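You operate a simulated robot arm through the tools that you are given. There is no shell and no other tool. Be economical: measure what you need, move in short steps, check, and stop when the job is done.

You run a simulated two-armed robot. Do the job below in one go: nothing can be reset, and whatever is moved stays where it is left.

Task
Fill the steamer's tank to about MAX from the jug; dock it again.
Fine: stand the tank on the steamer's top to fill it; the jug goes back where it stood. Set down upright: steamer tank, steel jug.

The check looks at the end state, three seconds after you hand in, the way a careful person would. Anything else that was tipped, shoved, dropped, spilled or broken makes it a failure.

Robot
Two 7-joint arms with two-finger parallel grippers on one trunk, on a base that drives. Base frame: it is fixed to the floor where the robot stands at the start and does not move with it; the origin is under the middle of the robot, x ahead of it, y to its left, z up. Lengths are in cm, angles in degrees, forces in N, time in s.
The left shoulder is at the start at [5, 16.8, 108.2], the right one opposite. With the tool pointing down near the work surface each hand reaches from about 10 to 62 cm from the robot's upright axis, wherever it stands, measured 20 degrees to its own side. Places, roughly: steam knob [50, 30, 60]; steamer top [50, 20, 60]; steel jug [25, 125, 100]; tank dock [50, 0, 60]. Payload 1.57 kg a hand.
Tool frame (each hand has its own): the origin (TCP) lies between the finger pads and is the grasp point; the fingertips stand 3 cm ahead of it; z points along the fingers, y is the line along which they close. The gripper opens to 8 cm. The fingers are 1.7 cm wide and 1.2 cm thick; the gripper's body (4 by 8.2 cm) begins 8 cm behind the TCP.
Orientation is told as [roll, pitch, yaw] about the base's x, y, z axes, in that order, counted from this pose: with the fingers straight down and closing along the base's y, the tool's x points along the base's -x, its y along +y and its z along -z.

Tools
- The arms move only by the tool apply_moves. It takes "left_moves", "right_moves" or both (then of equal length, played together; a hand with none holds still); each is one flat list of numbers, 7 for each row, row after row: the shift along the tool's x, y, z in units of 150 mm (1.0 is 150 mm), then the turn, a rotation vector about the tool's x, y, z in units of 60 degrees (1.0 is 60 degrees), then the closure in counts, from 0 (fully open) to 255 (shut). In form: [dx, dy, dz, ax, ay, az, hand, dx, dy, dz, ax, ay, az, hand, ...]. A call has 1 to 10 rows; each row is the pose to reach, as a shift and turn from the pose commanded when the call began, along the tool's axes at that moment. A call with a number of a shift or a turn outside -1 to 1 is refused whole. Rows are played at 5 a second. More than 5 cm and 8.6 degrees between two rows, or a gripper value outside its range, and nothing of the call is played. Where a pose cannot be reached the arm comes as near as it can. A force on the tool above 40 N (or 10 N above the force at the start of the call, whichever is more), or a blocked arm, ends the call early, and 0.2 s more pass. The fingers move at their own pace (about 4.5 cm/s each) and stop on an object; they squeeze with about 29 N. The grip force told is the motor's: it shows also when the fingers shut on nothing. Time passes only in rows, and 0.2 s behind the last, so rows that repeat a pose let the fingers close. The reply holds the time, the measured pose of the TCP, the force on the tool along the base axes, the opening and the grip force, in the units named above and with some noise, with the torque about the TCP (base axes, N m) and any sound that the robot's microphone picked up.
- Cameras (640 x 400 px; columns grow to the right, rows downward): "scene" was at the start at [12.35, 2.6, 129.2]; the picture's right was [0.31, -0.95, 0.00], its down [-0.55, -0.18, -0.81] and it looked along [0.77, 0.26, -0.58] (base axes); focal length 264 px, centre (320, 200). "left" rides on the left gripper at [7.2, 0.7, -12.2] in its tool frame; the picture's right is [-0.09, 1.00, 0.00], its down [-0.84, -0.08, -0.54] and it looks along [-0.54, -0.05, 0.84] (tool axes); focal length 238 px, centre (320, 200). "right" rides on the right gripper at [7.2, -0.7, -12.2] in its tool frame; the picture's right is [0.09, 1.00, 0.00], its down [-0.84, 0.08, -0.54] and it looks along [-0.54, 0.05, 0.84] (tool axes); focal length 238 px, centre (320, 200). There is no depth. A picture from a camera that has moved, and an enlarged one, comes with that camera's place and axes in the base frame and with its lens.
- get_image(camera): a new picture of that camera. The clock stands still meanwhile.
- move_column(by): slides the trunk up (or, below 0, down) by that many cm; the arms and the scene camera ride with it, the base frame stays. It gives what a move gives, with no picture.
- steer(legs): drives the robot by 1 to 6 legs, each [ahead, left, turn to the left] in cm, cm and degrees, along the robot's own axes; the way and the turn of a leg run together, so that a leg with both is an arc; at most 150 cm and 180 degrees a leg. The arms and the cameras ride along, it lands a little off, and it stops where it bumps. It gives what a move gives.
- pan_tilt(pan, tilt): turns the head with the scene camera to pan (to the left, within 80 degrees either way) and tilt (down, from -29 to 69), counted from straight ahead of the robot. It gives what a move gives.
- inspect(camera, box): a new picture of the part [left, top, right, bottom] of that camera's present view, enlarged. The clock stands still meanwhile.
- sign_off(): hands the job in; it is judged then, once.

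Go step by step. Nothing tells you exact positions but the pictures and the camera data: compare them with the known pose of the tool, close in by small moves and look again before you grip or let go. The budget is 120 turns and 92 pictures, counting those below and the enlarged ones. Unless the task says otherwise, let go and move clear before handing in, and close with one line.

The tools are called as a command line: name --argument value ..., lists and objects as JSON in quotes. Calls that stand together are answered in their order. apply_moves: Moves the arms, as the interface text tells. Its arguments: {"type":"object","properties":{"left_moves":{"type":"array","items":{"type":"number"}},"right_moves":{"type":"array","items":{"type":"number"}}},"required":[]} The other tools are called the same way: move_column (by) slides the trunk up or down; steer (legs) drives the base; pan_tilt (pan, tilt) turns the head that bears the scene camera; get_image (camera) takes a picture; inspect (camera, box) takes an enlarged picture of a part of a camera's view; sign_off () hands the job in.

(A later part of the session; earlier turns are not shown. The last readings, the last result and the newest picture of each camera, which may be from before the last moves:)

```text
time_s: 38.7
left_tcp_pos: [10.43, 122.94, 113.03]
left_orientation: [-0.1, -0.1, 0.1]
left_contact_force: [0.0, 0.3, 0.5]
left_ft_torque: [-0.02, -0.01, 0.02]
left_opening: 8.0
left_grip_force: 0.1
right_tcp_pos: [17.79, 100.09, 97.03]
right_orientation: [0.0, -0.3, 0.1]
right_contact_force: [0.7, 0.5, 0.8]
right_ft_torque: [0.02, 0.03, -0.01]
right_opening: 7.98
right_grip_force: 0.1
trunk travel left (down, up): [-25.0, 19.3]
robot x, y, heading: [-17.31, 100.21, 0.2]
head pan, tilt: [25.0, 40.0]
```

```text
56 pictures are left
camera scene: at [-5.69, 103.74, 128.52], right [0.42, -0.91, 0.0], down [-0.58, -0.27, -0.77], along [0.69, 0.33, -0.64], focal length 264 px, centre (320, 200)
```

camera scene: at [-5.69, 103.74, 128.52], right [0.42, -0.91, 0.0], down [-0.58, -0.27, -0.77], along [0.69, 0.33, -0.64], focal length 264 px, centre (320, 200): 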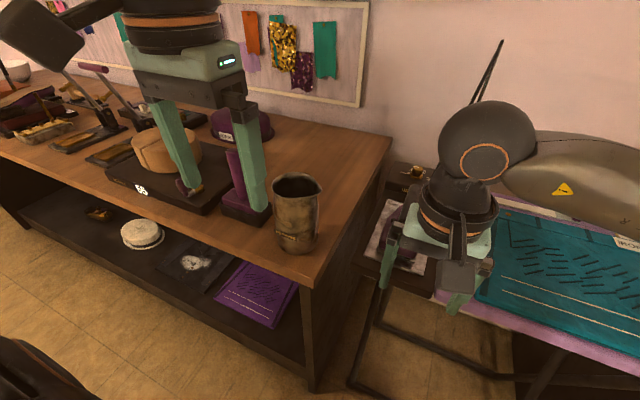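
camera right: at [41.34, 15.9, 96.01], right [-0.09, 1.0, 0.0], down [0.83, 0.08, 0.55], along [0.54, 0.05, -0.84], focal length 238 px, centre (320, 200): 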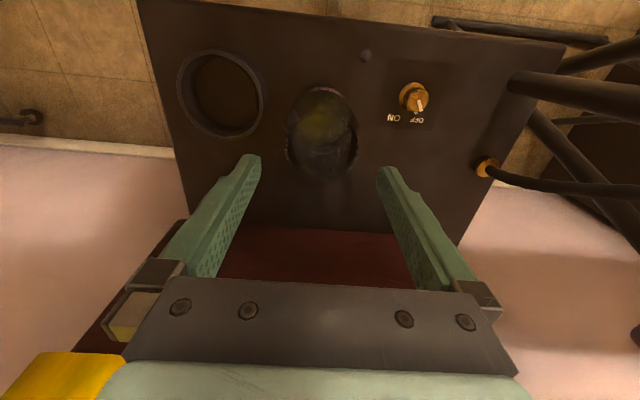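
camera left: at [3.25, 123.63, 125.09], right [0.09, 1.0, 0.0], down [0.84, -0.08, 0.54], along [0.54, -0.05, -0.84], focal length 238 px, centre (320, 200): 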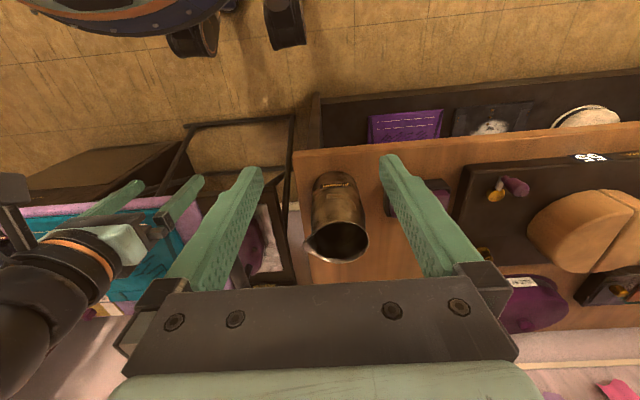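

inspect --camera "scene" --box '[230, 150, 370, 260]'

inspect --camera "left" --box '[270, 150, 430, 280]'

```text
3.64 times, centred on (300, 205) of scene
camera zoom: at [-5.69, 103.74, 128.52], right [0.42, -0.91, 0.0], down [-0.58, -0.27, -0.77], along [0.69, 0.33, -0.64], focal length 960 px, centre (393, 182)
```

zoom: 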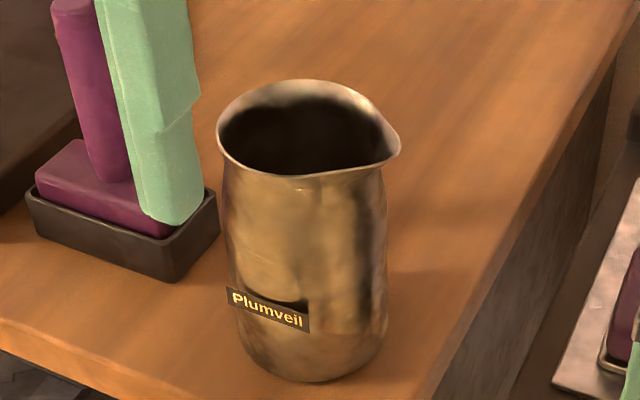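

```text
3.08 times, centred on (350, 215) of left
camera zoom: at [3.17, 123.63, 125.11], right [0.09, 1.0, 0.0], down [0.84, -0.08, 0.54], along [0.54, -0.05, -0.84], focal length 733 px, centre (228, 154)
```

zoom: 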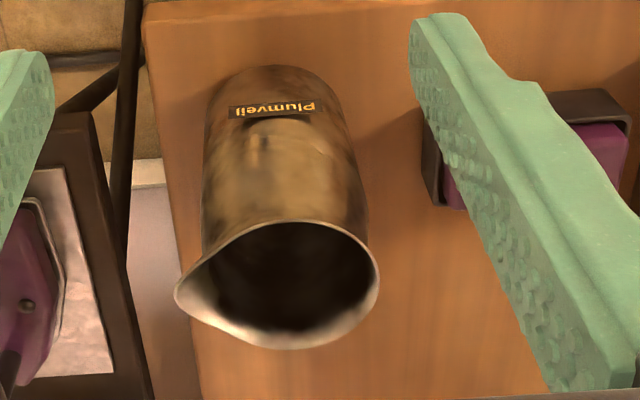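

The jug is about 8.5 cm wide, too wide to encircle, with its spout pointing to -y. I'll use the right hand to grip the wall opposite the spout (y≈128.3, x≈27.5), so I raise that hand and drive left.

apply_moves --right_moves '[0, 0, -0.3, 0, 0, 0, 0, 0, 0, -0.6, 0, 0, 0, 0, 0, 0, -0.9, 0, 0, 0, 0, 0, 0, -1.0, 0, 0, 0, 0]'

steer --legs '[[0, 30, 0]]'

pan_tilt --pan 5 --tilt 35

get_image --camera "scene"

get_image --camera "right"

```text
time_s: 39.7
left_tcp_pos: [10.42, 123.04, 112.93]
left_orientation: [0.1, 0.0, 0.1]
left_contact_force: [0.6, 0.6, 1.0]
left_ft_torque: [-0.02, 0.01, 0.01]
left_opening: 8.0
left_grip_force: 0.0
right_tcp_pos: [17.83, 99.97, 112.01]
right_orientation: [0.0, -0.2, 0.0]
right_contact_force: [-0.3, 0.3, 0.0]
right_ft_torque: [-0.03, 0.02, 0.04]
right_opening: 7.99
right_grip_force: 0.0
trunk travel left (down, up): [-25.0, 19.3]
robot x, y, heading: [-17.72, 100.35, 0.3]
head pan, tilt: [25.0, 40.0]
```

```text
time_s: 42.9
left_tcp_pos: [10.23, 152.98, 112.98]
left_orientation: [0.0, 0.0, 0.2]
left_contact_force: [-0.3, -0.8, 0.0]
left_ft_torque: [0.0, 0.01, -0.07]
left_opening: 8.0
left_grip_force: 0.0
right_tcp_pos: [17.68, 129.98, 112.02]
right_orientation: [0.0, -0.2, 0.3]
right_contact_force: [0.3, 0.0, -0.1]
right_ft_torque: [0.03, 0.0, 0.01]
right_opening: 8.0
right_grip_force: 0.1
trunk travel left (down, up): [-25.0, 19.3]
robot x, y, heading: [-17.23, 130.27, 0.1]
head pan, tilt: [25.0, 40.0]
```

```text
time_s: 43.8
left_tcp_pos: [10.29, 152.97, 113.03]
left_orientation: [0.0, 0.0, 0.2]
left_contact_force: [0.4, 0.6, -0.2]
left_ft_torque: [-0.01, -0.04, 0.05]
left_opening: 7.99
left_grip_force: 0.2
right_tcp_pos: [17.77, 130.15, 111.94]
right_orientation: [-0.1, -0.3, 0.2]
right_contact_force: [0.5, 0.9, -0.3]
right_ft_torque: [-0.01, 0.0, 0.0]
right_opening: 7.99
right_grip_force: 0.0
trunk travel left (down, up): [-25.0, 19.3]
robot x, y, heading: [-17.66, 130.3, 0.5]
head pan, tilt: [5.0, 35.0]
```

```text
53 pictures are left
camera scene: at [-4.67, 130.91, 129.28], right [0.09, -1.0, 0.0], down [-0.57, -0.05, -0.82], along [0.82, 0.07, -0.57], focal length 264 px, centre (320, 200)
```

scene: 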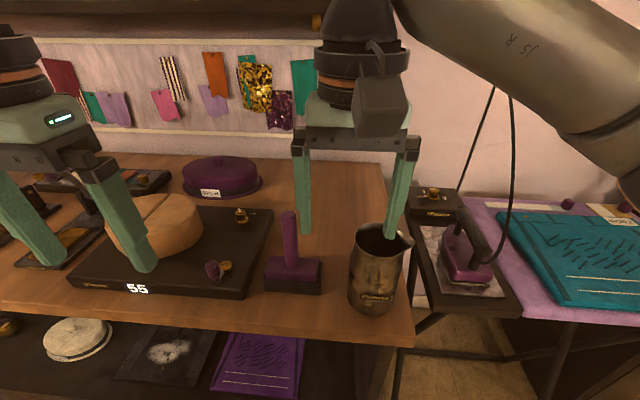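

```text
52 pictures are left
camera right: at [10.46, 129.46, 124.29], right [-0.1, 1.0, 0.0], down [0.83, 0.08, 0.55], along [0.54, 0.05, -0.84], focal length 238 px, centre (320, 200)
```

right: 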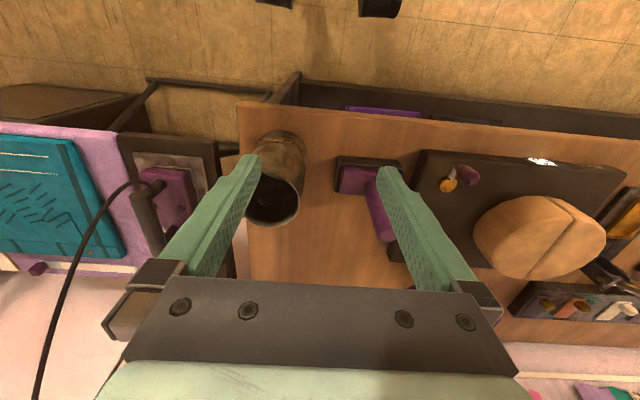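

apply_moves --right_moves '[-0.22, -0.04, 0, 0, 0, 0, 95, -0.44, -0.09, 0.05, 0, 0, 0, 95, -0.65, -0.127, 0.2, 0, 0, 0, 95, -0.65, -0.127, 0.35, 0, 0, 0, 95, -0.65, -0.127, 0.35, 0, 0, 0, 95]'

get_image --camera "right"

inspect --camera "scene" --box '[260, 150, 460, 320]'

```text
time_s: 45.0
left_tcp_pos: [10.28, 153.03, 112.93]
left_orientation: [0.0, 0.0, 0.2]
left_contact_force: [-0.5, 0.0, -0.1]
left_ft_torque: [0.02, -0.03, 0.02]
left_opening: 8.0
left_grip_force: 0.0
right_tcp_pos: [27.44, 128.03, 106.87]
right_orientation: [0.0, -0.4, 0.2]
right_contact_force: [0.3, 0.0, 0.1]
right_ft_torque: [-0.04, 0.02, -0.02]
right_opening: 5.03
right_grip_force: 0.0
trunk travel left (down, up): [-25.0, 19.3]
robot x, y, heading: [-17.05, 130.16, 0.2]
head pan, tilt: [5.0, 35.0]
```

```text
51 pictures are left
camera right: at [20.16, 127.52, 119.13], right [-0.1, 1.0, 0.0], down [0.83, 0.08, 0.55], along [0.54, 0.05, -0.84], focal length 238 px, centre (320, 200)
```

right: 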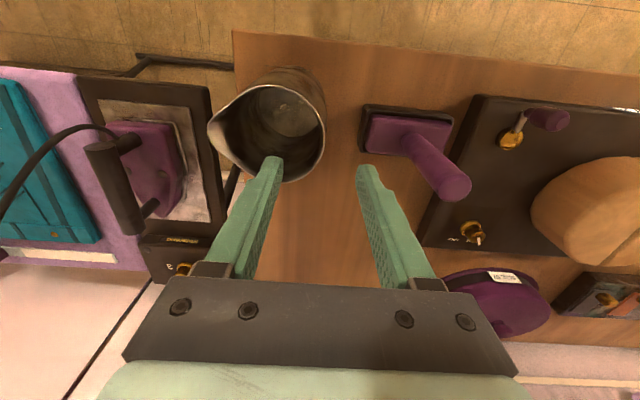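

```text
2.35 times, centred on (360, 235) of scene
camera zoom: at [-4.67, 130.91, 129.28], right [0.09, -1.0, 0.0], down [-0.57, -0.05, -0.82], along [0.82, 0.07, -0.57], focal length 622 px, centre (226, 118)
```

zoom: 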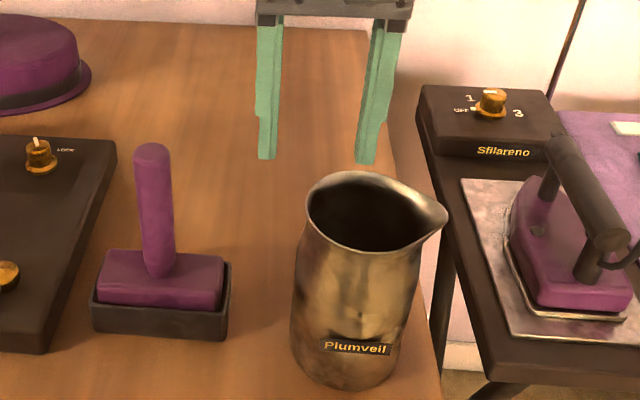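

apply_moves --right_moves '[0.035, 0.01, 0.2, 0, 0, 0, 95, 0.035, 0.01, 0.4, 0, 0, 0, 95, 0.035, 0.01, 0.5, 0, 0, 0, 95, 0.035, 0.01, 0.5, 0, 0, 0, 95]'

inspect --camera "right" --box '[180, 60, 440, 250]'

inspect --camera "scene" --box '[320, 150, 440, 320]'

```text
time_s: 46.0
left_tcp_pos: [10.29, 153.01, 112.86]
left_orientation: [0.0, 0.1, 0.2]
left_contact_force: [-0.9, 0.2, 0.1]
left_ft_torque: [0.03, 0.0, -0.01]
left_opening: 7.99
left_grip_force: 0.1
right_tcp_pos: [27.04, 128.15, 99.39]
right_orientation: [0.0, -0.3, 0.2]
right_contact_force: [-0.7, 0.1, 0.1]
right_ft_torque: [-0.04, -0.01, -0.01]
right_opening: 5.0
right_grip_force: 0.0
trunk travel left (down, up): [-25.0, 19.3]
robot x, y, heading: [-17.63, 129.71, 0.2]
head pan, tilt: [5.0, 35.0]
```

```text
2.11 times, centred on (310, 155) of right
camera zoom: at [19.73, 127.53, 111.63], right [-0.1, 1.0, 0.0], down [0.83, 0.08, 0.55], along [0.54, 0.05, -0.84], focal length 502 px, centre (341, 295)
```

zoom: 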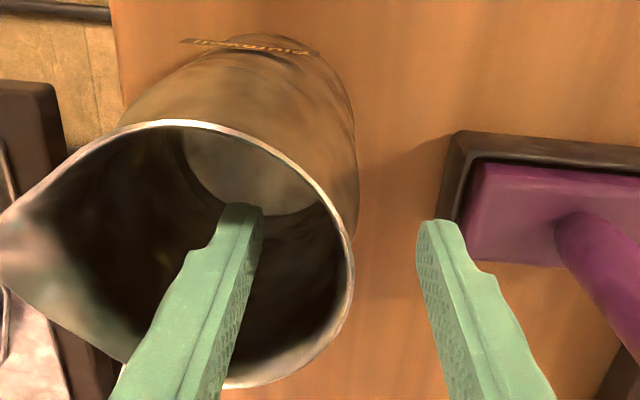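

```text
2.35 times, centred on (380, 235) of scene
camera zoom: at [-4.67, 130.9, 129.28], right [0.09, -1.0, 0.0], down [-0.57, -0.05, -0.82], along [0.82, 0.07, -0.57], focal length 622 px, centre (179, 118)
```

zoom: 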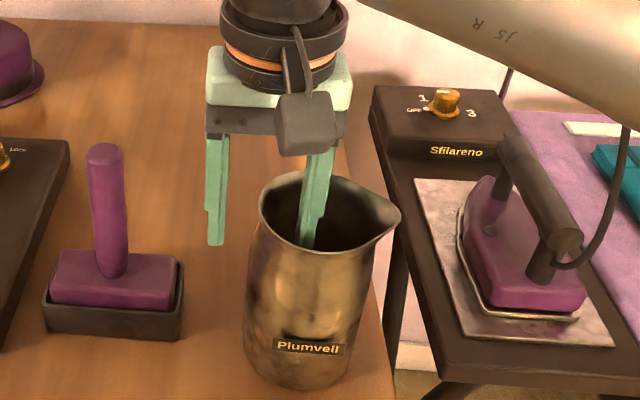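

apply_moves --right_moves '[0.02, 0.01, 0.1, 0, 0, 0, 95, 0.02, 0.01, 0.2, 0, 0, 0, 95, 0.02, 0.01, 0.25, 0, 0, 0, 95, 0.02, 0.01, 0.25, 0, 0, 0, 255, 0.02, 0.01, 0.25, 0, 0, 0, 255, 0.02, 0.01, 0.25, 0, 0, 0, 255, 0.02, 0.01, 0.25, 0, 0, 0, 255, 0.02, 0.01, 0.25, 0, 0, 0, 255]'

inspect --camera "right" --box '[180, 60, 440, 250]'

inspect --camera "scene" --box '[320, 150, 440, 320]'

```text
time_s: 47.8
left_tcp_pos: [10.35, 152.95, 112.93]
left_orientation: [0.0, 0.0, 0.2]
left_contact_force: [-0.4, -0.1, 0.2]
left_ft_torque: [0.0, -0.01, -0.01]
left_opening: 8.01
left_grip_force: 0.0
right_tcp_pos: [26.76, 128.31, 95.4]
right_orientation: [0.1, -0.3, 0.2]
right_contact_force: [-0.3, 0.9, -0.3]
right_ft_torque: [0.12, 0.03, 0.01]
right_opening: 0.88
right_grip_force: 28.5
trunk travel left (down, up): [-25.0, 19.3]
robot x, y, heading: [-17.07, 129.84, 0.2]
head pan, tilt: [5.0, 35.0]
```

```text
2.11 times, centred on (310, 155) of right
camera zoom: at [19.44, 127.74, 107.8], right [-0.1, 1.0, 0.0], down [0.83, 0.08, 0.55], along [0.54, 0.05, -0.84], focal length 502 px, centre (341, 295)
```

zoom: 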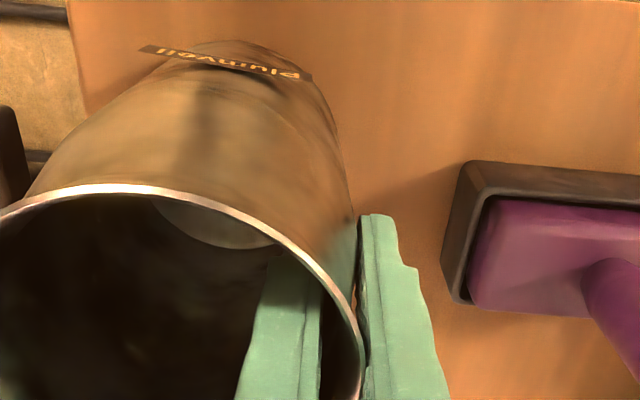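

```text
2.35 times, centred on (380, 235) of scene
camera zoom: at [-4.67, 130.9, 129.28], right [0.09, -1.0, 0.0], down [-0.57, -0.05, -0.82], along [0.82, 0.07, -0.57], focal length 622 px, centre (179, 118)
```

zoom: 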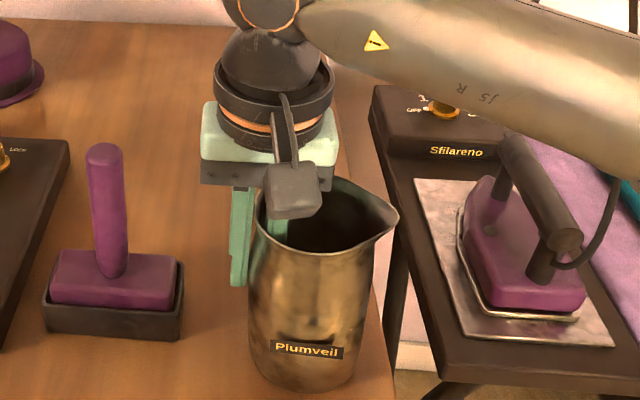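

The wall is gripped. I'll lift a little to feel the weight.

apply_moves --right_moves '[0, 0, -0.02, 0, 0, 0, 255, 0, 0, -0.04, 0, 0, 0, 255, 0, 0, -0.07, 0, 0, 0, 255, 0, 0, -0.1, 0, 0, 0, 255, 0, 0, -0.13, 0, 0, 0, 255, 0, 0, -0.16, 0, 0, 0, 255]'

inspect --camera "scene" --box '[320, 150, 440, 320]'

```text
time_s: 49.2
left_tcp_pos: [10.3, 152.99, 112.94]
left_orientation: [0.0, 0.0, 0.2]
left_contact_force: [1.0, 1.1, -0.5]
left_ft_torque: [0.03, 0.03, 0.03]
left_opening: 8.0
left_grip_force: 0.0
right_tcp_pos: [26.74, 128.51, 97.85]
right_orientation: [0.0, -0.2, 0.2]
right_contact_force: [0.6, 0.0, -5.2]
right_ft_torque: [0.19, 0.02, 0.02]
right_opening: 0.91
right_grip_force: 27.5
trunk travel left (down, up): [-25.0, 19.3]
robot x, y, heading: [-17.43, 130.33, 0.2]
head pan, tilt: [5.0, 35.0]
```

```text
2.35 times, centred on (380, 235) of scene
camera zoom: at [-4.64, 130.9, 129.27], right [0.09, -1.0, 0.0], down [-0.57, -0.05, -0.82], along [0.82, 0.07, -0.57], focal length 622 px, centre (179, 118)
```

zoom: 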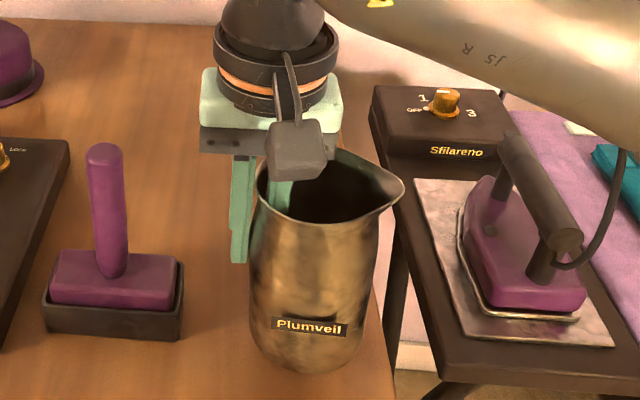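

The jug weighs about 0.5 kg and hangs level. I'll raise it, draw it in, and drive back towards the steamer.

apply_moves --right_moves '[0, 0, -0.2, 0, 0, 0, 255, 0, 0, -0.4, 0, 0, 0, 255, 0, 0, -0.6, 0, 0, 0, 255, 0, 0, -0.8, 0, 0, 0, 255, 0.15, 0, -0.8, 0, 0, 0, 255, 0.3, 0, -0.8, 0, 0, 0, 255, 0.45, 0, -0.8, 0, 0, 0, 255, 0.6, 0, -0.8, 0, 0, 0, 255, 0.7, 0, -0.8, 0, 0, 0, 255, 0.7, 0, -0.8, 0, 0, 0, 255]'

steer --legs '[[0, -55, 0], [0, -55, 0]]'

pan_tilt --pan -5 --tilt 45

get_image --camera "scene"

```text
time_s: 51.4
left_tcp_pos: [10.32, 152.92, 112.9]
left_orientation: [0.0, 0.0, 0.2]
left_contact_force: [0.3, -0.3, 0.2]
left_ft_torque: [-0.02, -0.01, -0.01]
left_opening: 7.96
left_grip_force: 0.2
right_tcp_pos: [16.39, 128.51, 109.97]
right_orientation: [-0.1, -0.3, 0.2]
right_contact_force: [0.6, 1.0, -4.5]
right_ft_torque: [0.18, -0.02, 0.04]
right_opening: 0.91
right_grip_force: 27.7
trunk travel left (down, up): [-25.0, 19.3]
robot x, y, heading: [-17.28, 130.16, 0.1]
head pan, tilt: [5.0, 35.0]
```

```text
time_s: 61.5
left_tcp_pos: [9.57, 43.49, 112.96]
left_orientation: [0.0, 0.0, -0.6]
left_contact_force: [0.2, -0.4, -0.5]
left_ft_torque: [-0.01, -0.04, -0.01]
left_opening: 7.99
left_grip_force: 0.1
right_tcp_pos: [15.17, 18.87, 109.94]
right_orientation: [0.0, -0.4, -0.7]
right_contact_force: [-0.2, -0.4, -4.6]
right_ft_torque: [0.2, 0.0, 0.02]
right_opening: 0.91
right_grip_force: 28.0
trunk travel left (down, up): [-25.0, 19.3]
robot x, y, heading: [-18.71, 21.3, -0.8]
head pan, tilt: [5.0, 35.0]
```

```text
time_s: 62.2
left_tcp_pos: [9.66, 43.57, 113.08]
left_orientation: [0.1, 0.0, -0.7]
left_contact_force: [-0.6, -0.4, 0.8]
left_ft_torque: [0.01, -0.01, 0.01]
left_opening: 8.01
left_grip_force: 0.2
right_tcp_pos: [15.27, 18.95, 109.94]
right_orientation: [0.1, -0.3, -0.8]
right_contact_force: [-1.4, -0.1, -4.9]
right_ft_torque: [0.17, 0.0, 0.02]
right_opening: 0.9
right_grip_force: 27.6
trunk travel left (down, up): [-25.0, 19.3]
robot x, y, heading: [-18.62, 21.4, -0.5]
head pan, tilt: [-5.0, 45.0]
```

```text
44 pictures are left
camera scene: at [-6.38, 20.23, 127.8], right [-0.1, -1.0, 0.0], down [-0.7, 0.07, -0.71], along [0.7, -0.07, -0.71], focal length 264 px, centre (320, 200)
```

scene: 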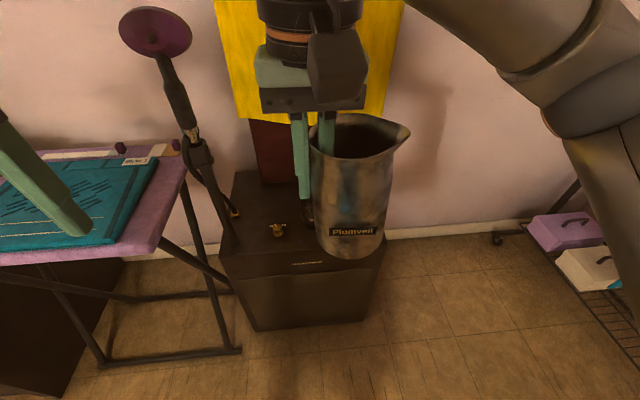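

steer --legs '[[16, 0, 0.5]]'

apply_moves --right_moves '[0, 0.2, 0.0, 0, 0, 0, 255, 0, 0.4, 0.0, 0, 0, 0, 255, -0.2, 0.6, 0.0, 0, 0, 0, 255, -0.4, 0.8, 0.0, 0, 0, 0, 255, -0.6, 0.8, 0.1, 0, 0, 0, 255, -0.8, 0.8, 0.2, 0, 0, 0, 255, -1.0, 0.8, 0.4, 0, 0, 0, 255, -1.0, 0.8, 0.6, 0, 0, 0, 255]'

get_image --camera "scene"

```text
time_s: 63.6
left_tcp_pos: [25.18, 43.69, 113.03]
left_orientation: [-0.1, 0.0, -0.3]
left_contact_force: [0.2, -0.2, -0.6]
left_ft_torque: [-0.01, 0.01, 0.0]
left_opening: 7.99
left_grip_force: 0.1
right_tcp_pos: [31.05, 18.91, 109.91]
right_orientation: [0.0, -0.2, -0.4]
right_contact_force: [0.4, -0.6, -4.2]
right_ft_torque: [0.19, 0.03, 0.06]
right_opening: 0.89
right_grip_force: 27.7
trunk travel left (down, up): [-25.0, 19.3]
robot x, y, heading: [-2.78, 20.96, -0.5]
head pan, tilt: [-5.0, 45.0]
```

```text
time_s: 65.4
left_tcp_pos: [25.21, 43.64, 112.94]
left_orientation: [-0.1, -0.1, -0.5]
left_contact_force: [-0.1, 0.3, -0.2]
left_ft_torque: [-0.01, -0.04, 0.0]
left_opening: 7.97
left_grip_force: 0.1
right_tcp_pos: [46.11, 30.78, 100.9]
right_orientation: [0.0, -0.4, -0.3]
right_contact_force: [-0.3, -0.6, -4.5]
right_ft_torque: [0.19, -0.01, 0.01]
right_opening: 0.89
right_grip_force: 27.8
trunk travel left (down, up): [-25.0, 19.3]
robot x, y, heading: [-2.64, 21.5, -0.4]
head pan, tilt: [-5.0, 45.0]
```

```text
43 pictures are left
camera scene: at [9.37, 20.13, 127.79], right [-0.09, -1.0, 0.0], down [-0.7, 0.07, -0.71], along [0.7, -0.07, -0.71], focal length 264 px, centre (320, 200)
```

scene: 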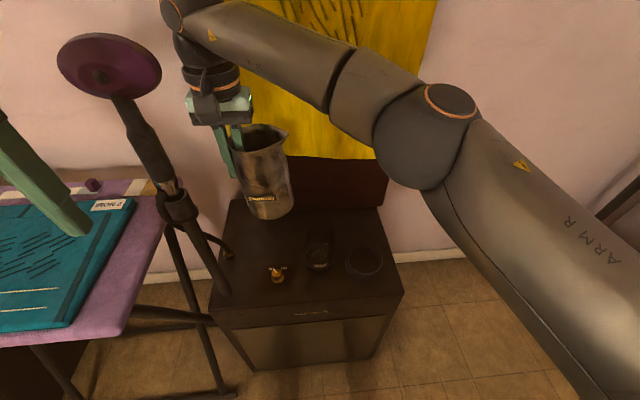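

apply_moves --right_moves '[-0.04, -0.06, 0.2, -0.133, 0, 0, 255, -0.08, -0.12, 0.4, -0.267, 0, 0, 255, -0.12, -0.18, 0.6, -0.4, 0, 0, 255, -0.16, -0.24, 0.8, -0.533, 0, 0, 255, -0.16, -0.29, 1.0, -0.667, 0, 0, 255, -0.16, -0.29, 1.0, -0.667, 0, 0, 255]'

inspect --camera "scene" --box '[170, 100, 450, 300]'

get_image --camera "right"

```text
time_s: 66.8
left_tcp_pos: [25.21, 43.68, 112.91]
left_orientation: [0.1, -0.1, -0.3]
left_contact_force: [0.6, -0.4, 0.6]
left_ft_torque: [0.01, 0.04, -0.03]
left_opening: 8.0
left_grip_force: 0.0
right_tcp_pos: [48.45, 26.49, 86.07]
right_orientation: [40.1, -0.3, -0.4]
right_contact_force: [0.3, -0.6, -4.5]
right_ft_torque: [-0.03, -0.02, 0.01]
right_opening: 0.9
right_grip_force: 27.3
trunk travel left (down, up): [-25.0, 19.3]
robot x, y, heading: [-3.25, 21.33, -0.2]
head pan, tilt: [-5.0, 45.0]
```

```text
2.00 times, centred on (310, 200) of scene
camera zoom: at [9.34, 20.17, 127.79], right [-0.09, -1.0, 0.0], down [-0.7, 0.07, -0.71], along [0.7, -0.07, -0.71], focal length 528 px, centre (340, 200)
```

zoom: 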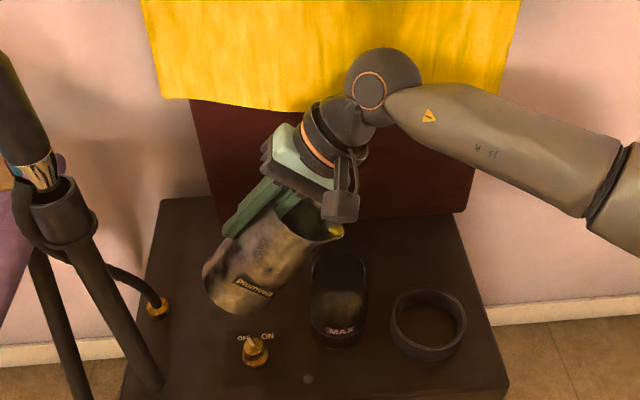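

```text
41 pictures are left
camera right: at [41.09, 18.18, 95.09], right [-0.09, 0.76, 0.64], down [0.83, -0.29, 0.47], along [0.55, 0.58, -0.61], focal length 238 px, centre (320, 200)
```

right: 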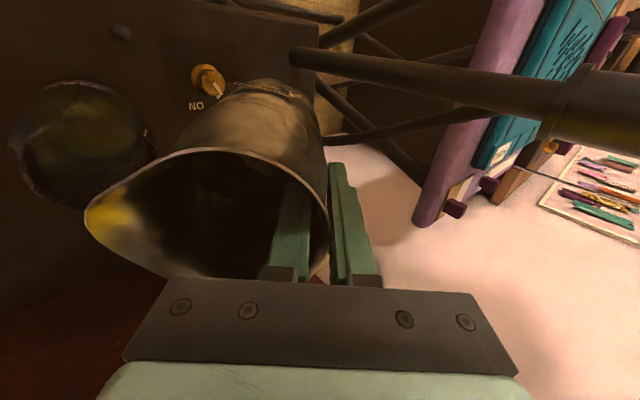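

The spout is over the tank. I'll lower slightly and tilt further in small steps, keeping the spout in place.

apply_moves --right_moves '[-0.012, -0.037, 0.044, -0.067, 0, 0, 255, -0.024, -0.074, 0.089, -0.133, 0, 0, 255, -0.037, -0.111, 0.133, -0.2, 0, 0, 255, -0.037, -0.111, 0.133, -0.2, 0, 0, 255]'

inspect --camera "scene" --box '[250, 180, 390, 290]'

```text
time_s: 67.8
left_tcp_pos: [25.28, 43.56, 112.87]
left_orientation: [0.0, 0.0, -0.3]
left_contact_force: [-1.4, 0.1, 0.5]
left_ft_torque: [-0.01, -0.03, 0.02]
left_opening: 7.97
left_grip_force: 0.0
right_tcp_pos: [48.96, 26.48, 83.33]
right_orientation: [52.1, -0.3, -0.4]
right_contact_force: [0.4, 0.2, -4.0]
right_ft_torque: [-0.06, 0.01, 0.0]
right_opening: 0.89
right_grip_force: 27.4
trunk travel left (down, up): [-25.0, 19.3]
robot x, y, heading: [-2.98, 20.97, -0.2]
head pan, tilt: [-5.0, 45.0]
```

```text
3.64 times, centred on (320, 235) of scene
camera zoom: at [9.35, 20.16, 127.79], right [-0.09, -1.0, 0.0], down [-0.7, 0.07, -0.71], along [0.7, -0.07, -0.71], focal length 960 px, centre (320, 73)
```

zoom: 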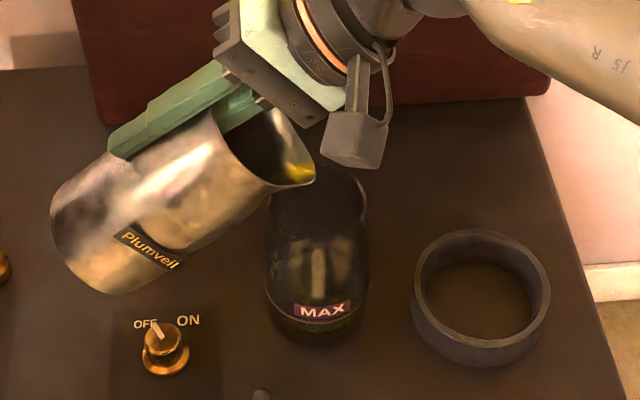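

apply_moves --right_moves '[-0.014, 0.009, -0.054, -0.067, 0, 0, 255, -0.027, 0.018, -0.107, -0.133, 0, 0, 255, -0.027, 0.018, -0.107, -0.133, 0, 0, 255]'

inspect --camera "scene" --box '[250, 180, 390, 290]'

```text
time_s: 68.6
left_tcp_pos: [25.11, 43.7, 112.91]
left_orientation: [0.0, 0.1, -0.3]
left_contact_force: [0.2, -0.4, -0.1]
left_ft_torque: [0.03, -0.01, 0.02]
left_opening: 8.02
left_grip_force: 0.1
right_tcp_pos: [49.62, 25.35, 84.51]
right_orientation: [60.0, -0.3, -0.4]
right_contact_force: [0.6, 0.7, -4.1]
right_ft_torque: [-0.06, 0.02, -0.04]
right_opening: 0.88
right_grip_force: 27.7
trunk travel left (down, up): [-25.0, 19.3]
robot x, y, heading: [-2.64, 21.17, -0.3]
head pan, tilt: [-5.0, 45.0]
```

```text
3.64 times, centred on (320, 235) of scene
camera zoom: at [9.35, 20.16, 127.79], right [-0.09, -1.0, 0.0], down [-0.7, 0.07, -0.71], along [0.7, -0.07, -0.71], focal length 960 px, centre (320, 73)
```

zoom: 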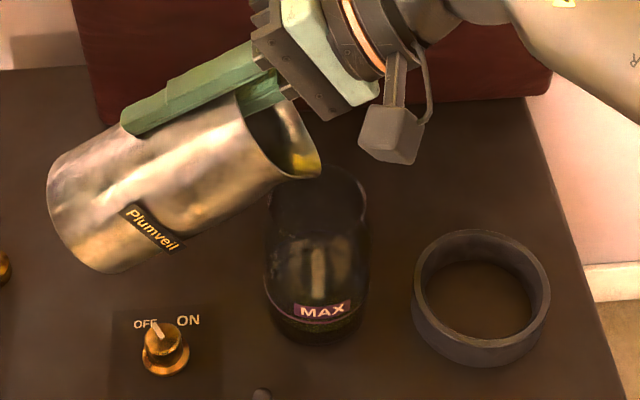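

apply_moves --right_moves '[0, 0.014, -0.033, -0.05, 0, 0, 255, 0, 0.028, -0.066, -0.1, 0, 0, 255, 0, 0.028, -0.066, -0.1, 0, 0, 255]'

inspect --camera "scene" --box '[250, 180, 390, 290]'

```text
time_s: 69.4
left_tcp_pos: [25.17, 43.72, 112.95]
left_orientation: [0.0, 0.0, -0.4]
left_contact_force: [0.0, 0.3, -0.3]
left_ft_torque: [0.02, 0.0, 0.03]
left_opening: 8.01
left_grip_force: 0.0
right_tcp_pos: [49.36, 24.72, 85.4]
right_orientation: [66.0, -0.3, -0.3]
right_contact_force: [-0.8, -0.9, -5.4]
right_ft_torque: [-0.12, 0.01, -0.03]
right_opening: 0.9
right_grip_force: 27.6
trunk travel left (down, up): [-25.0, 19.3]
robot x, y, heading: [-2.76, 20.79, -0.3]
head pan, tilt: [-5.0, 45.0]
```

```text
3.64 times, centred on (320, 235) of scene
camera zoom: at [9.35, 20.16, 127.79], right [-0.09, -1.0, 0.0], down [-0.7, 0.07, -0.71], along [0.7, -0.07, -0.71], focal length 960 px, centre (320, 73)
```

zoom: 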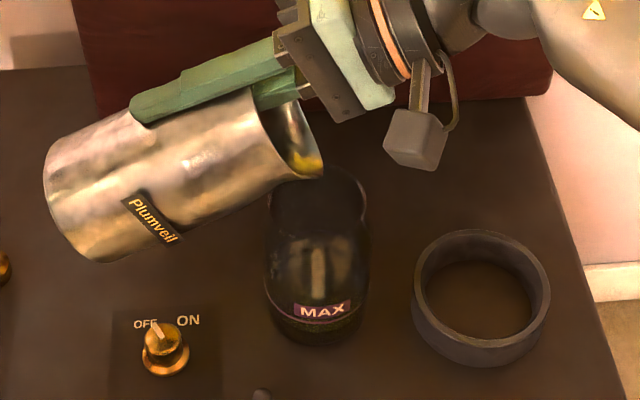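

apply_moves --right_moves '[0, 0.009, -0.022, -0.033, 0, 0, 255, 0, 0.019, -0.044, -0.067, 0, 0, 255, 0, 0.019, -0.044, -0.067, 0, 0, 255]'

get_image --camera "right"

inspect --camera "scene" --box '[250, 180, 390, 290]'

```text
time_s: 70.2
left_tcp_pos: [25.15, 43.55, 112.96]
left_orientation: [-0.1, 0.0, -0.2]
left_contact_force: [0.9, 0.7, 0.2]
left_ft_torque: [0.01, 0.02, 0.02]
left_opening: 8.0
left_grip_force: 0.0
right_tcp_pos: [49.49, 24.26, 86.05]
right_orientation: [70.0, -0.4, -0.4]
right_contact_force: [0.3, -0.3, -4.5]
right_ft_torque: [-0.18, -0.02, -0.03]
right_opening: 0.92
right_grip_force: 27.8
trunk travel left (down, up): [-25.0, 19.3]
robot x, y, heading: [-2.63, 21.17, -0.4]
head pan, tilt: [-5.0, 45.0]
```

```text
37 pictures are left
camera right: at [42.13, 12.67, 89.7], right [-0.09, 0.34, 0.94], down [0.83, -0.49, 0.26], along [0.55, 0.8, -0.24], focal length 238 px, centre (320, 200)
```

right: 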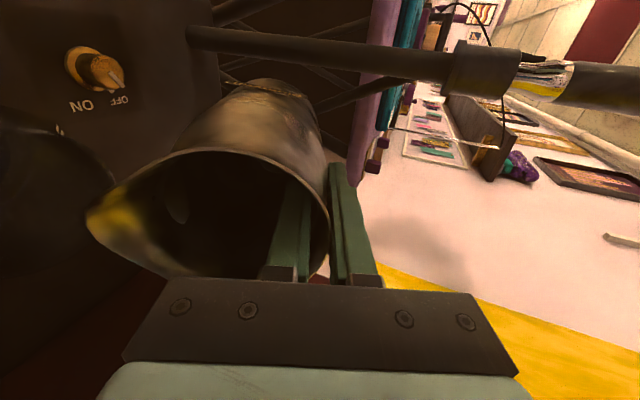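

```text
3.64 times, centred on (320, 235) of scene
camera zoom: at [9.35, 20.16, 127.79], right [-0.09, -1.0, 0.0], down [-0.7, 0.07, -0.71], along [0.7, -0.07, -0.71], focal length 960 px, centre (320, 73)
```

zoom: 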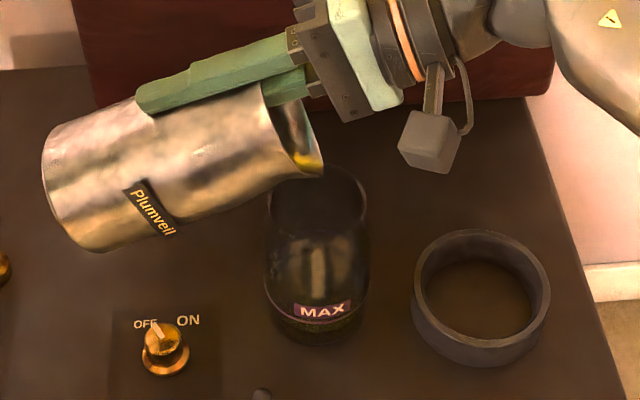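

apply_moves --right_moves '[0, 0.009, -0.022, -0.033, 0, 0, 255, 0, 0.019, -0.044, -0.067, 0, 0, 255, 0, 0.019, -0.044, -0.067, 0, 0, 255, 0, 0.019, -0.044, -0.067, 0, 0, 255]'

inspect --camera "scene" --box '[250, 180, 390, 290]'

```text
time_s: 71.2
left_tcp_pos: [25.21, 43.41, 112.92]
left_orientation: [0.0, 0.1, -0.3]
left_contact_force: [0.0, -0.6, -0.1]
left_ft_torque: [0.01, -0.01, -0.07]
left_opening: 7.99
left_grip_force: 0.1
right_tcp_pos: [49.36, 23.76, 86.42]
right_orientation: [74.1, -0.4, -0.3]
right_contact_force: [0.1, 0.3, -3.7]
right_ft_torque: [-0.13, -0.01, -0.01]
right_opening: 0.89
right_grip_force: 27.3
trunk travel left (down, up): [-25.0, 19.3]
robot x, y, heading: [-2.62, 21.4, -0.5]
head pan, tilt: [-5.0, 45.0]
```

```text
3.64 times, centred on (320, 235) of scene
camera zoom: at [9.35, 20.16, 127.79], right [-0.09, -1.0, 0.0], down [-0.7, 0.07, -0.71], along [0.7, -0.07, -0.71], focal length 960 px, centre (320, 73)
```

zoom: 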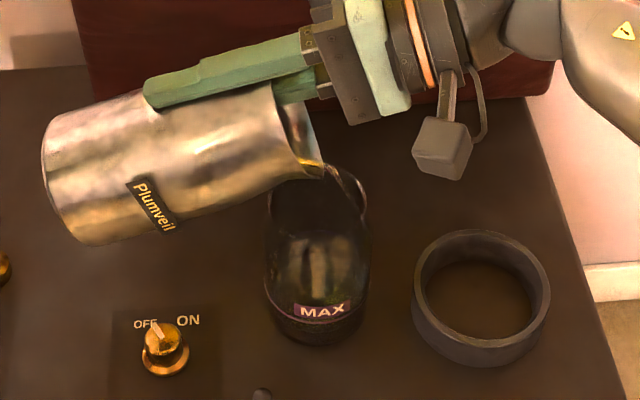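

Water is flowing but lands near the tank's far wall. I'll shift the spout back 1.2 cm and lower it 1.2 cm.

apply_moves --right_moves '[0, -0.055, 0.099, 0, 0, 0, 255]'

inspect --camera "scene" --box '[250, 180, 390, 290]'

```text
time_s: 71.6
left_tcp_pos: [25.22, 43.59, 112.92]
left_orientation: [0.1, 0.0, -0.3]
left_contact_force: [-0.6, 0.2, -1.2]
left_ft_torque: [0.01, -0.02, -0.02]
left_opening: 7.96
left_grip_force: 0.0
right_tcp_pos: [49.41, 25.1, 85.15]
right_orientation: [74.1, -0.3, -0.3]
right_contact_force: [0.0, 0.4, -4.3]
right_ft_torque: [-0.14, 0.0, 0.0]
right_opening: 0.89
right_grip_force: 27.7
trunk travel left (down, up): [-25.0, 19.3]
robot x, y, heading: [-2.43, 21.51, -0.6]
head pan, tilt: [-5.0, 45.0]
```

```text
3.64 times, centred on (320, 235) of scene
camera zoom: at [9.35, 20.17, 127.79], right [-0.09, -1.0, 0.0], down [-0.7, 0.07, -0.71], along [0.7, -0.07, -0.71], focal length 960 px, centre (320, 73)
```

zoom: 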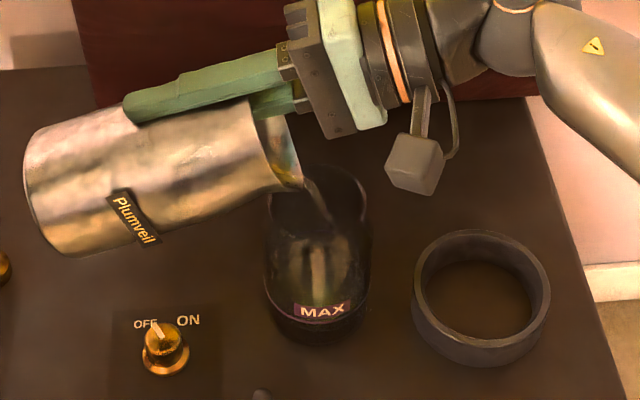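

apply_moves --right_moves '[0, 0.009, -0.022, -0.033, 0, 0, 255, 0, 0.009, -0.022, -0.033, 0, 0, 255, 0, 0.009, -0.022, -0.033, 0, 0, 255]'

inspect --camera "scene" --box '[250, 180, 390, 290]'

```text
time_s: 72.4
left_tcp_pos: [25.07, 43.51, 112.92]
left_orientation: [-0.1, 0.0, -0.3]
left_contact_force: [-0.3, 0.6, 0.4]
left_ft_torque: [0.02, -0.02, 0.01]
left_opening: 8.01
left_grip_force: 0.1
right_tcp_pos: [49.45, 24.71, 85.46]
right_orientation: [76.0, -0.4, -0.3]
right_contact_force: [0.9, 1.2, -3.6]
right_ft_torque: [-0.15, 0.0, 0.02]
right_opening: 0.86
right_grip_force: 27.5
trunk travel left (down, up): [-25.0, 19.3]
robot x, y, heading: [-2.65, 20.81, -0.5]
head pan, tilt: [-5.0, 45.0]
```

```text
3.64 times, centred on (320, 235) of scene
camera zoom: at [9.35, 20.16, 127.79], right [-0.09, -1.0, 0.0], down [-0.7, 0.07, -0.71], along [0.7, -0.07, -0.71], focal length 960 px, centre (320, 73)
```

zoom: 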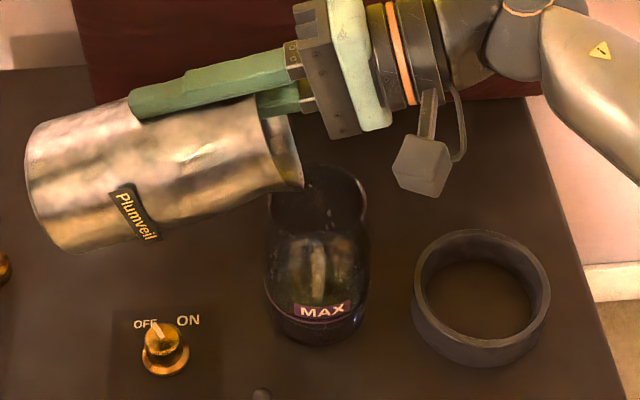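

inspect --camera "scene" --box '[295, 215, 345, 280]'

```text
6.15 times, centred on (320, 248) of scene
camera zoom: at [9.35, 20.16, 127.79], right [-0.09, -1.0, 0.0], down [-0.7, 0.07, -0.71], along [0.7, -0.07, -0.71], focal length 1625 px, centre (320, -92)
```

zoom: 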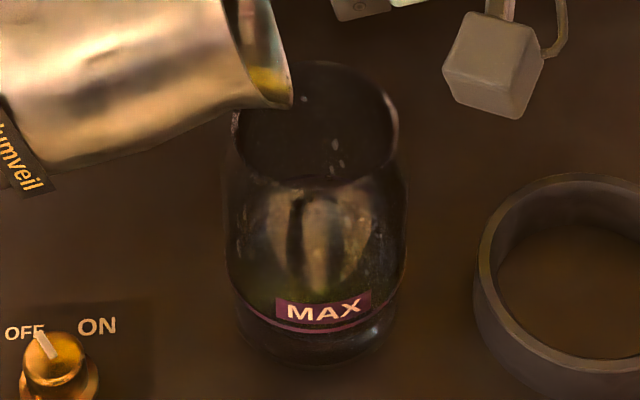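

apply_moves --right_moves '[0, 0.012, -0.028, -0.042, 0, 0, 255, 0, 0.012, -0.028, -0.042, 0, 0, 255, 0, 0.012, -0.028, -0.042, 0, 0, 255]'

inspect --camera "scene" --box '[295, 215, 345, 280]'

```text
time_s: 73.2
left_tcp_pos: [25.24, 43.49, 113.0]
left_orientation: [0.0, 0.0, -0.4]
left_contact_force: [0.4, 0.3, -0.1]
left_ft_torque: [0.03, 0.02, 0.02]
left_opening: 7.99
left_grip_force: 0.0
right_tcp_pos: [49.5, 24.44, 85.67]
right_orientation: [78.5, -0.3, -0.4]
right_contact_force: [-0.2, -0.1, -4.1]
right_ft_torque: [-0.17, -0.04, -0.03]
right_opening: 0.89
right_grip_force: 27.8
trunk travel left (down, up): [-25.0, 19.3]
robot x, y, heading: [-2.3, 20.77, -0.3]
head pan, tilt: [-5.0, 45.0]
```

```text
6.15 times, centred on (320, 248) of scene
camera zoom: at [9.34, 20.16, 127.79], right [-0.09, -1.0, 0.0], down [-0.7, 0.07, -0.71], along [0.7, -0.07, -0.71], focal length 1625 px, centre (320, -92)
```

zoom: 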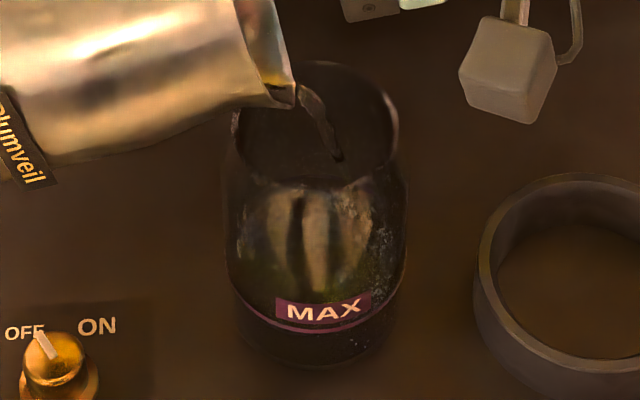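

apply_moves --right_moves '[0, 0.007, -0.017, -0.025, 0, 0, 255, 0, 0.014, -0.033, -0.05, 0, 0, 255, 0, 0.014, -0.033, -0.05, 0, 0, 255, 0, 0.014, -0.033, -0.05, 0, 0, 255]'

inspect --camera "scene" --box '[295, 215, 345, 280]'

```text
time_s: 74.2
left_tcp_pos: [25.3, 43.56, 113.01]
left_orientation: [0.0, 0.0, -0.3]
left_contact_force: [-1.0, -0.5, 0.0]
left_ft_torque: [-0.01, -0.01, -0.03]
left_opening: 8.01
left_grip_force: 0.1
right_tcp_pos: [49.31, 23.93, 86.0]
right_orientation: [81.6, -0.3, -0.3]
right_contact_force: [0.0, -0.7, -3.8]
right_ft_torque: [-0.13, 0.0, 0.0]
right_opening: 0.88
right_grip_force: 27.5
trunk travel left (down, up): [-25.0, 19.3]
robot x, y, heading: [-2.99, 21.01, -0.4]
head pan, tilt: [-5.0, 45.0]
```

```text
6.15 times, centred on (320, 248) of scene
camera zoom: at [9.34, 20.16, 127.79], right [-0.09, -1.0, 0.0], down [-0.7, 0.07, -0.71], along [0.7, -0.07, -0.71], focal length 1625 px, centre (320, -92)
```

zoom: 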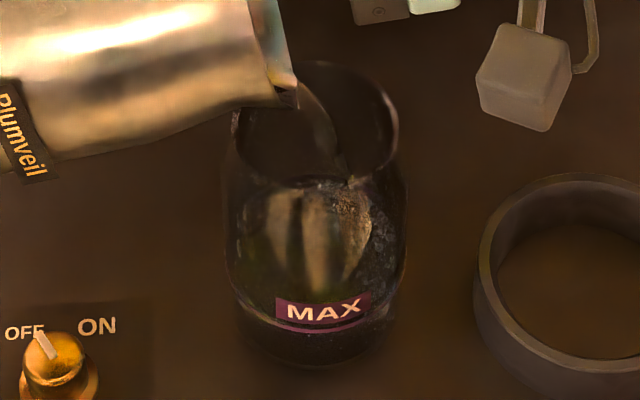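

I'll tip the jug back to stop the flow and bring the left hand's camera round for a side view of the level.

apply_moves --right_moves '[0, -0.028, 0.066, 0.1, 0, 0, 255, 0, -0.056, 0.132, 0.2, 0, 0, 255, 0, -0.056, 0.132, 0.2, 0, 0, 255, 0, -0.056, 0.132, 0.2, 0, 0, 255, 0, -0.056, 0.132, 0.2, 0, 0, 255]' --left_moves '[0, -0.1, 0.2, 0, 0, 0.11, 0, 0, -0.2, 0.4, 0, 0, 0.22, 0, 0, -0.3, 0.6, 0, 0, 0.33, 0, -0.05, -0.4, 0.8, 0, 0, 0.44, 0, -0.1, -0.5, 1.0, 0, 0, 0.55, 0]'

get_image --camera "scene"

```text
time_s: 75.4
left_tcp_pos: [26.65, 35.96, 97.97]
left_orientation: [0.0, -0.1, -33.5]
left_contact_force: [-0.1, 0.5, -0.6]
left_ft_torque: [0.03, 0.01, 0.0]
left_opening: 8.02
left_grip_force: 0.1
right_tcp_pos: [49.35, 25.66, 84.99]
right_orientation: [69.4, -0.4, -0.3]
right_contact_force: [0.2, -0.2, -4.0]
right_ft_torque: [-0.12, 0.02, 0.0]
right_opening: 0.89
right_grip_force: 27.5
trunk travel left (down, up): [-25.0, 19.3]
robot x, y, heading: [-2.91, 20.9, -0.7]
head pan, tilt: [-5.0, 45.0]
```

```text
29 pictures are left
camera scene: at [9.38, 20.17, 127.79], right [-0.09, -1.0, 0.0], down [-0.7, 0.07, -0.71], along [0.7, -0.07, -0.71], focal length 264 px, centre (320, 200)
```

scene: 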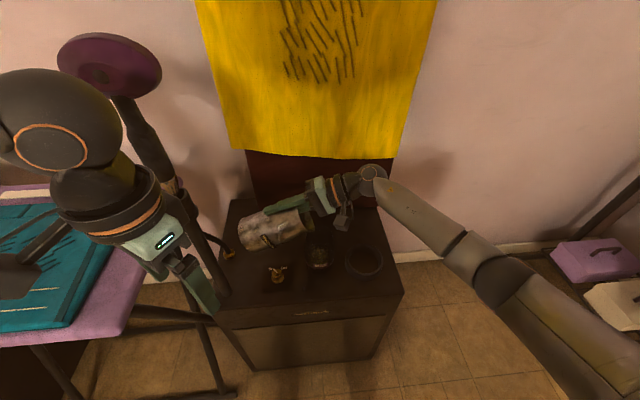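

apply_moves --left_moves '[-0.171, -0.056, 0.2, 0, -0.087, 0, 0, -0.343, -0.112, 0.4, 0, -0.173, 0, 0, -0.514, -0.168, 0.6, 0, -0.26, 0, 0, -0.686, -0.224, 0.8, 0, -0.347, 0, 0, -0.857, -0.279, 1.0, 0, -0.433, 0, 0, -0.857, -0.279, 1.0, 0, -0.433, 0, 0]'

get_image --camera "left"

```text
time_s: 76.8
left_tcp_pos: [35.16, 28.8, 84.68]
left_orientation: [-0.1, -26.0, -33.3]
left_contact_force: [-0.6, -0.1, -0.5]
left_ft_torque: [0.02, 0.0, -0.04]
left_opening: 7.99
left_grip_force: 0.0
left hand out of reach, approached as far as the arm can: row 4, 5, 6
right_tcp_pos: [49.45, 25.8, 84.96]
right_orientation: [69.5, -0.4, -0.3]
right_contact_force: [-0.1, 0.6, -3.5]
right_ft_torque: [-0.13, 0.01, 0.0]
right_opening: 0.9
right_grip_force: 27.6
trunk travel left (down, up): [-25.0, 19.3]
robot x, y, heading: [-3.1, 20.83, -0.4]
head pan, tilt: [-5.0, 45.0]
```

```text
28 pictures are left
camera left: at [25.6, 35.85, 92.5], right [0.62, 0.79, 0.04], down [0.39, -0.35, 0.85], along [0.69, -0.51, -0.52], focal length 238 px, centre (320, 200)
```

left: 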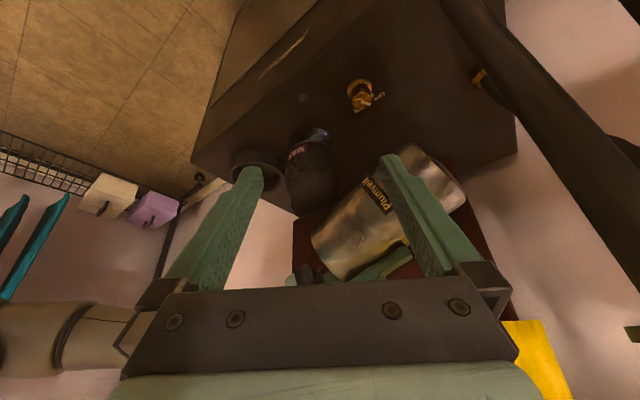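

inspect --camera "left" --box '[275, 115, 355, 225]'

```text
3.64 times, centred on (315, 170) of left
camera zoom: at [25.6, 35.85, 92.5], right [0.62, 0.79, 0.04], down [0.39, -0.35, 0.85], along [0.69, -0.51, -0.52], focal length 867 px, centre (338, 309)
```

zoom: 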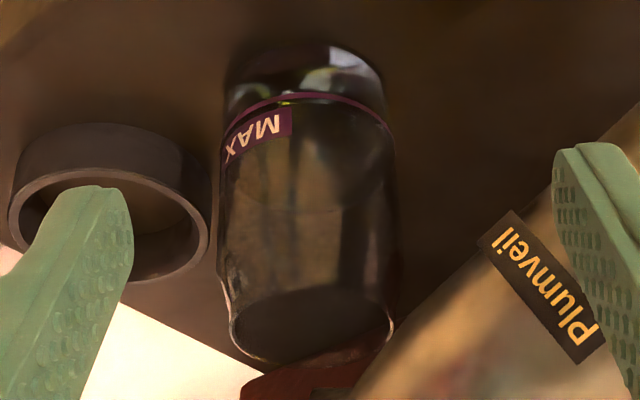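

inspect --camera "left" --box '[295, 122, 335, 147]'

inspect --camera "left" --box '[280, 120, 344, 205]'

```text
16.00 times, centred on (315, 134) of left
camera zoom: at [25.6, 35.85, 92.5], right [0.62, 0.79, 0.04], down [0.39, -0.35, 0.85], along [0.69, -0.51, -0.52], focal length 3814 px, centre (400, 1248)
```

zoom: 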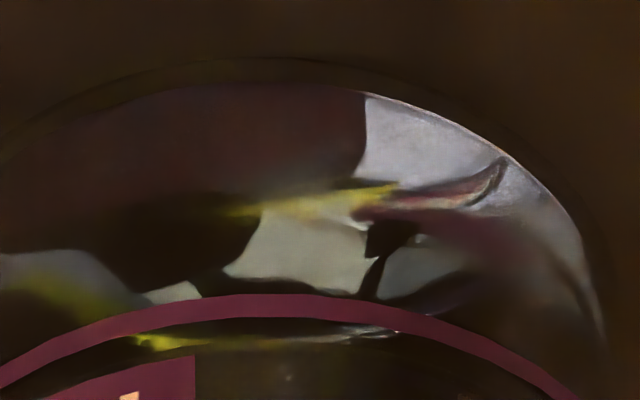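

```text
4.71 times, centred on (312, 162) of left
camera zoom: at [25.6, 35.85, 92.5], right [0.62, 0.79, 0.04], down [0.39, -0.35, 0.85], along [0.69, -0.51, -0.52], focal length 1122 px, centre (358, 376)
```

zoom: 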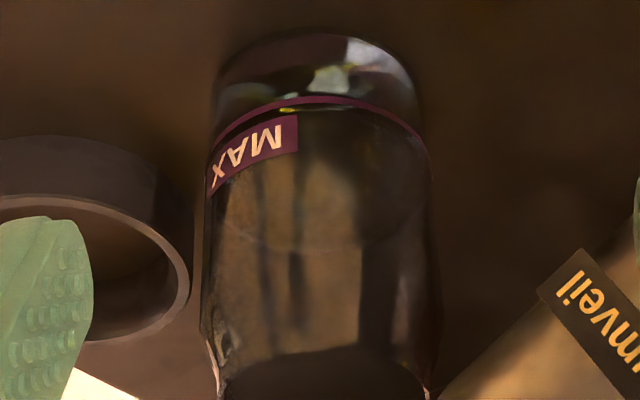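

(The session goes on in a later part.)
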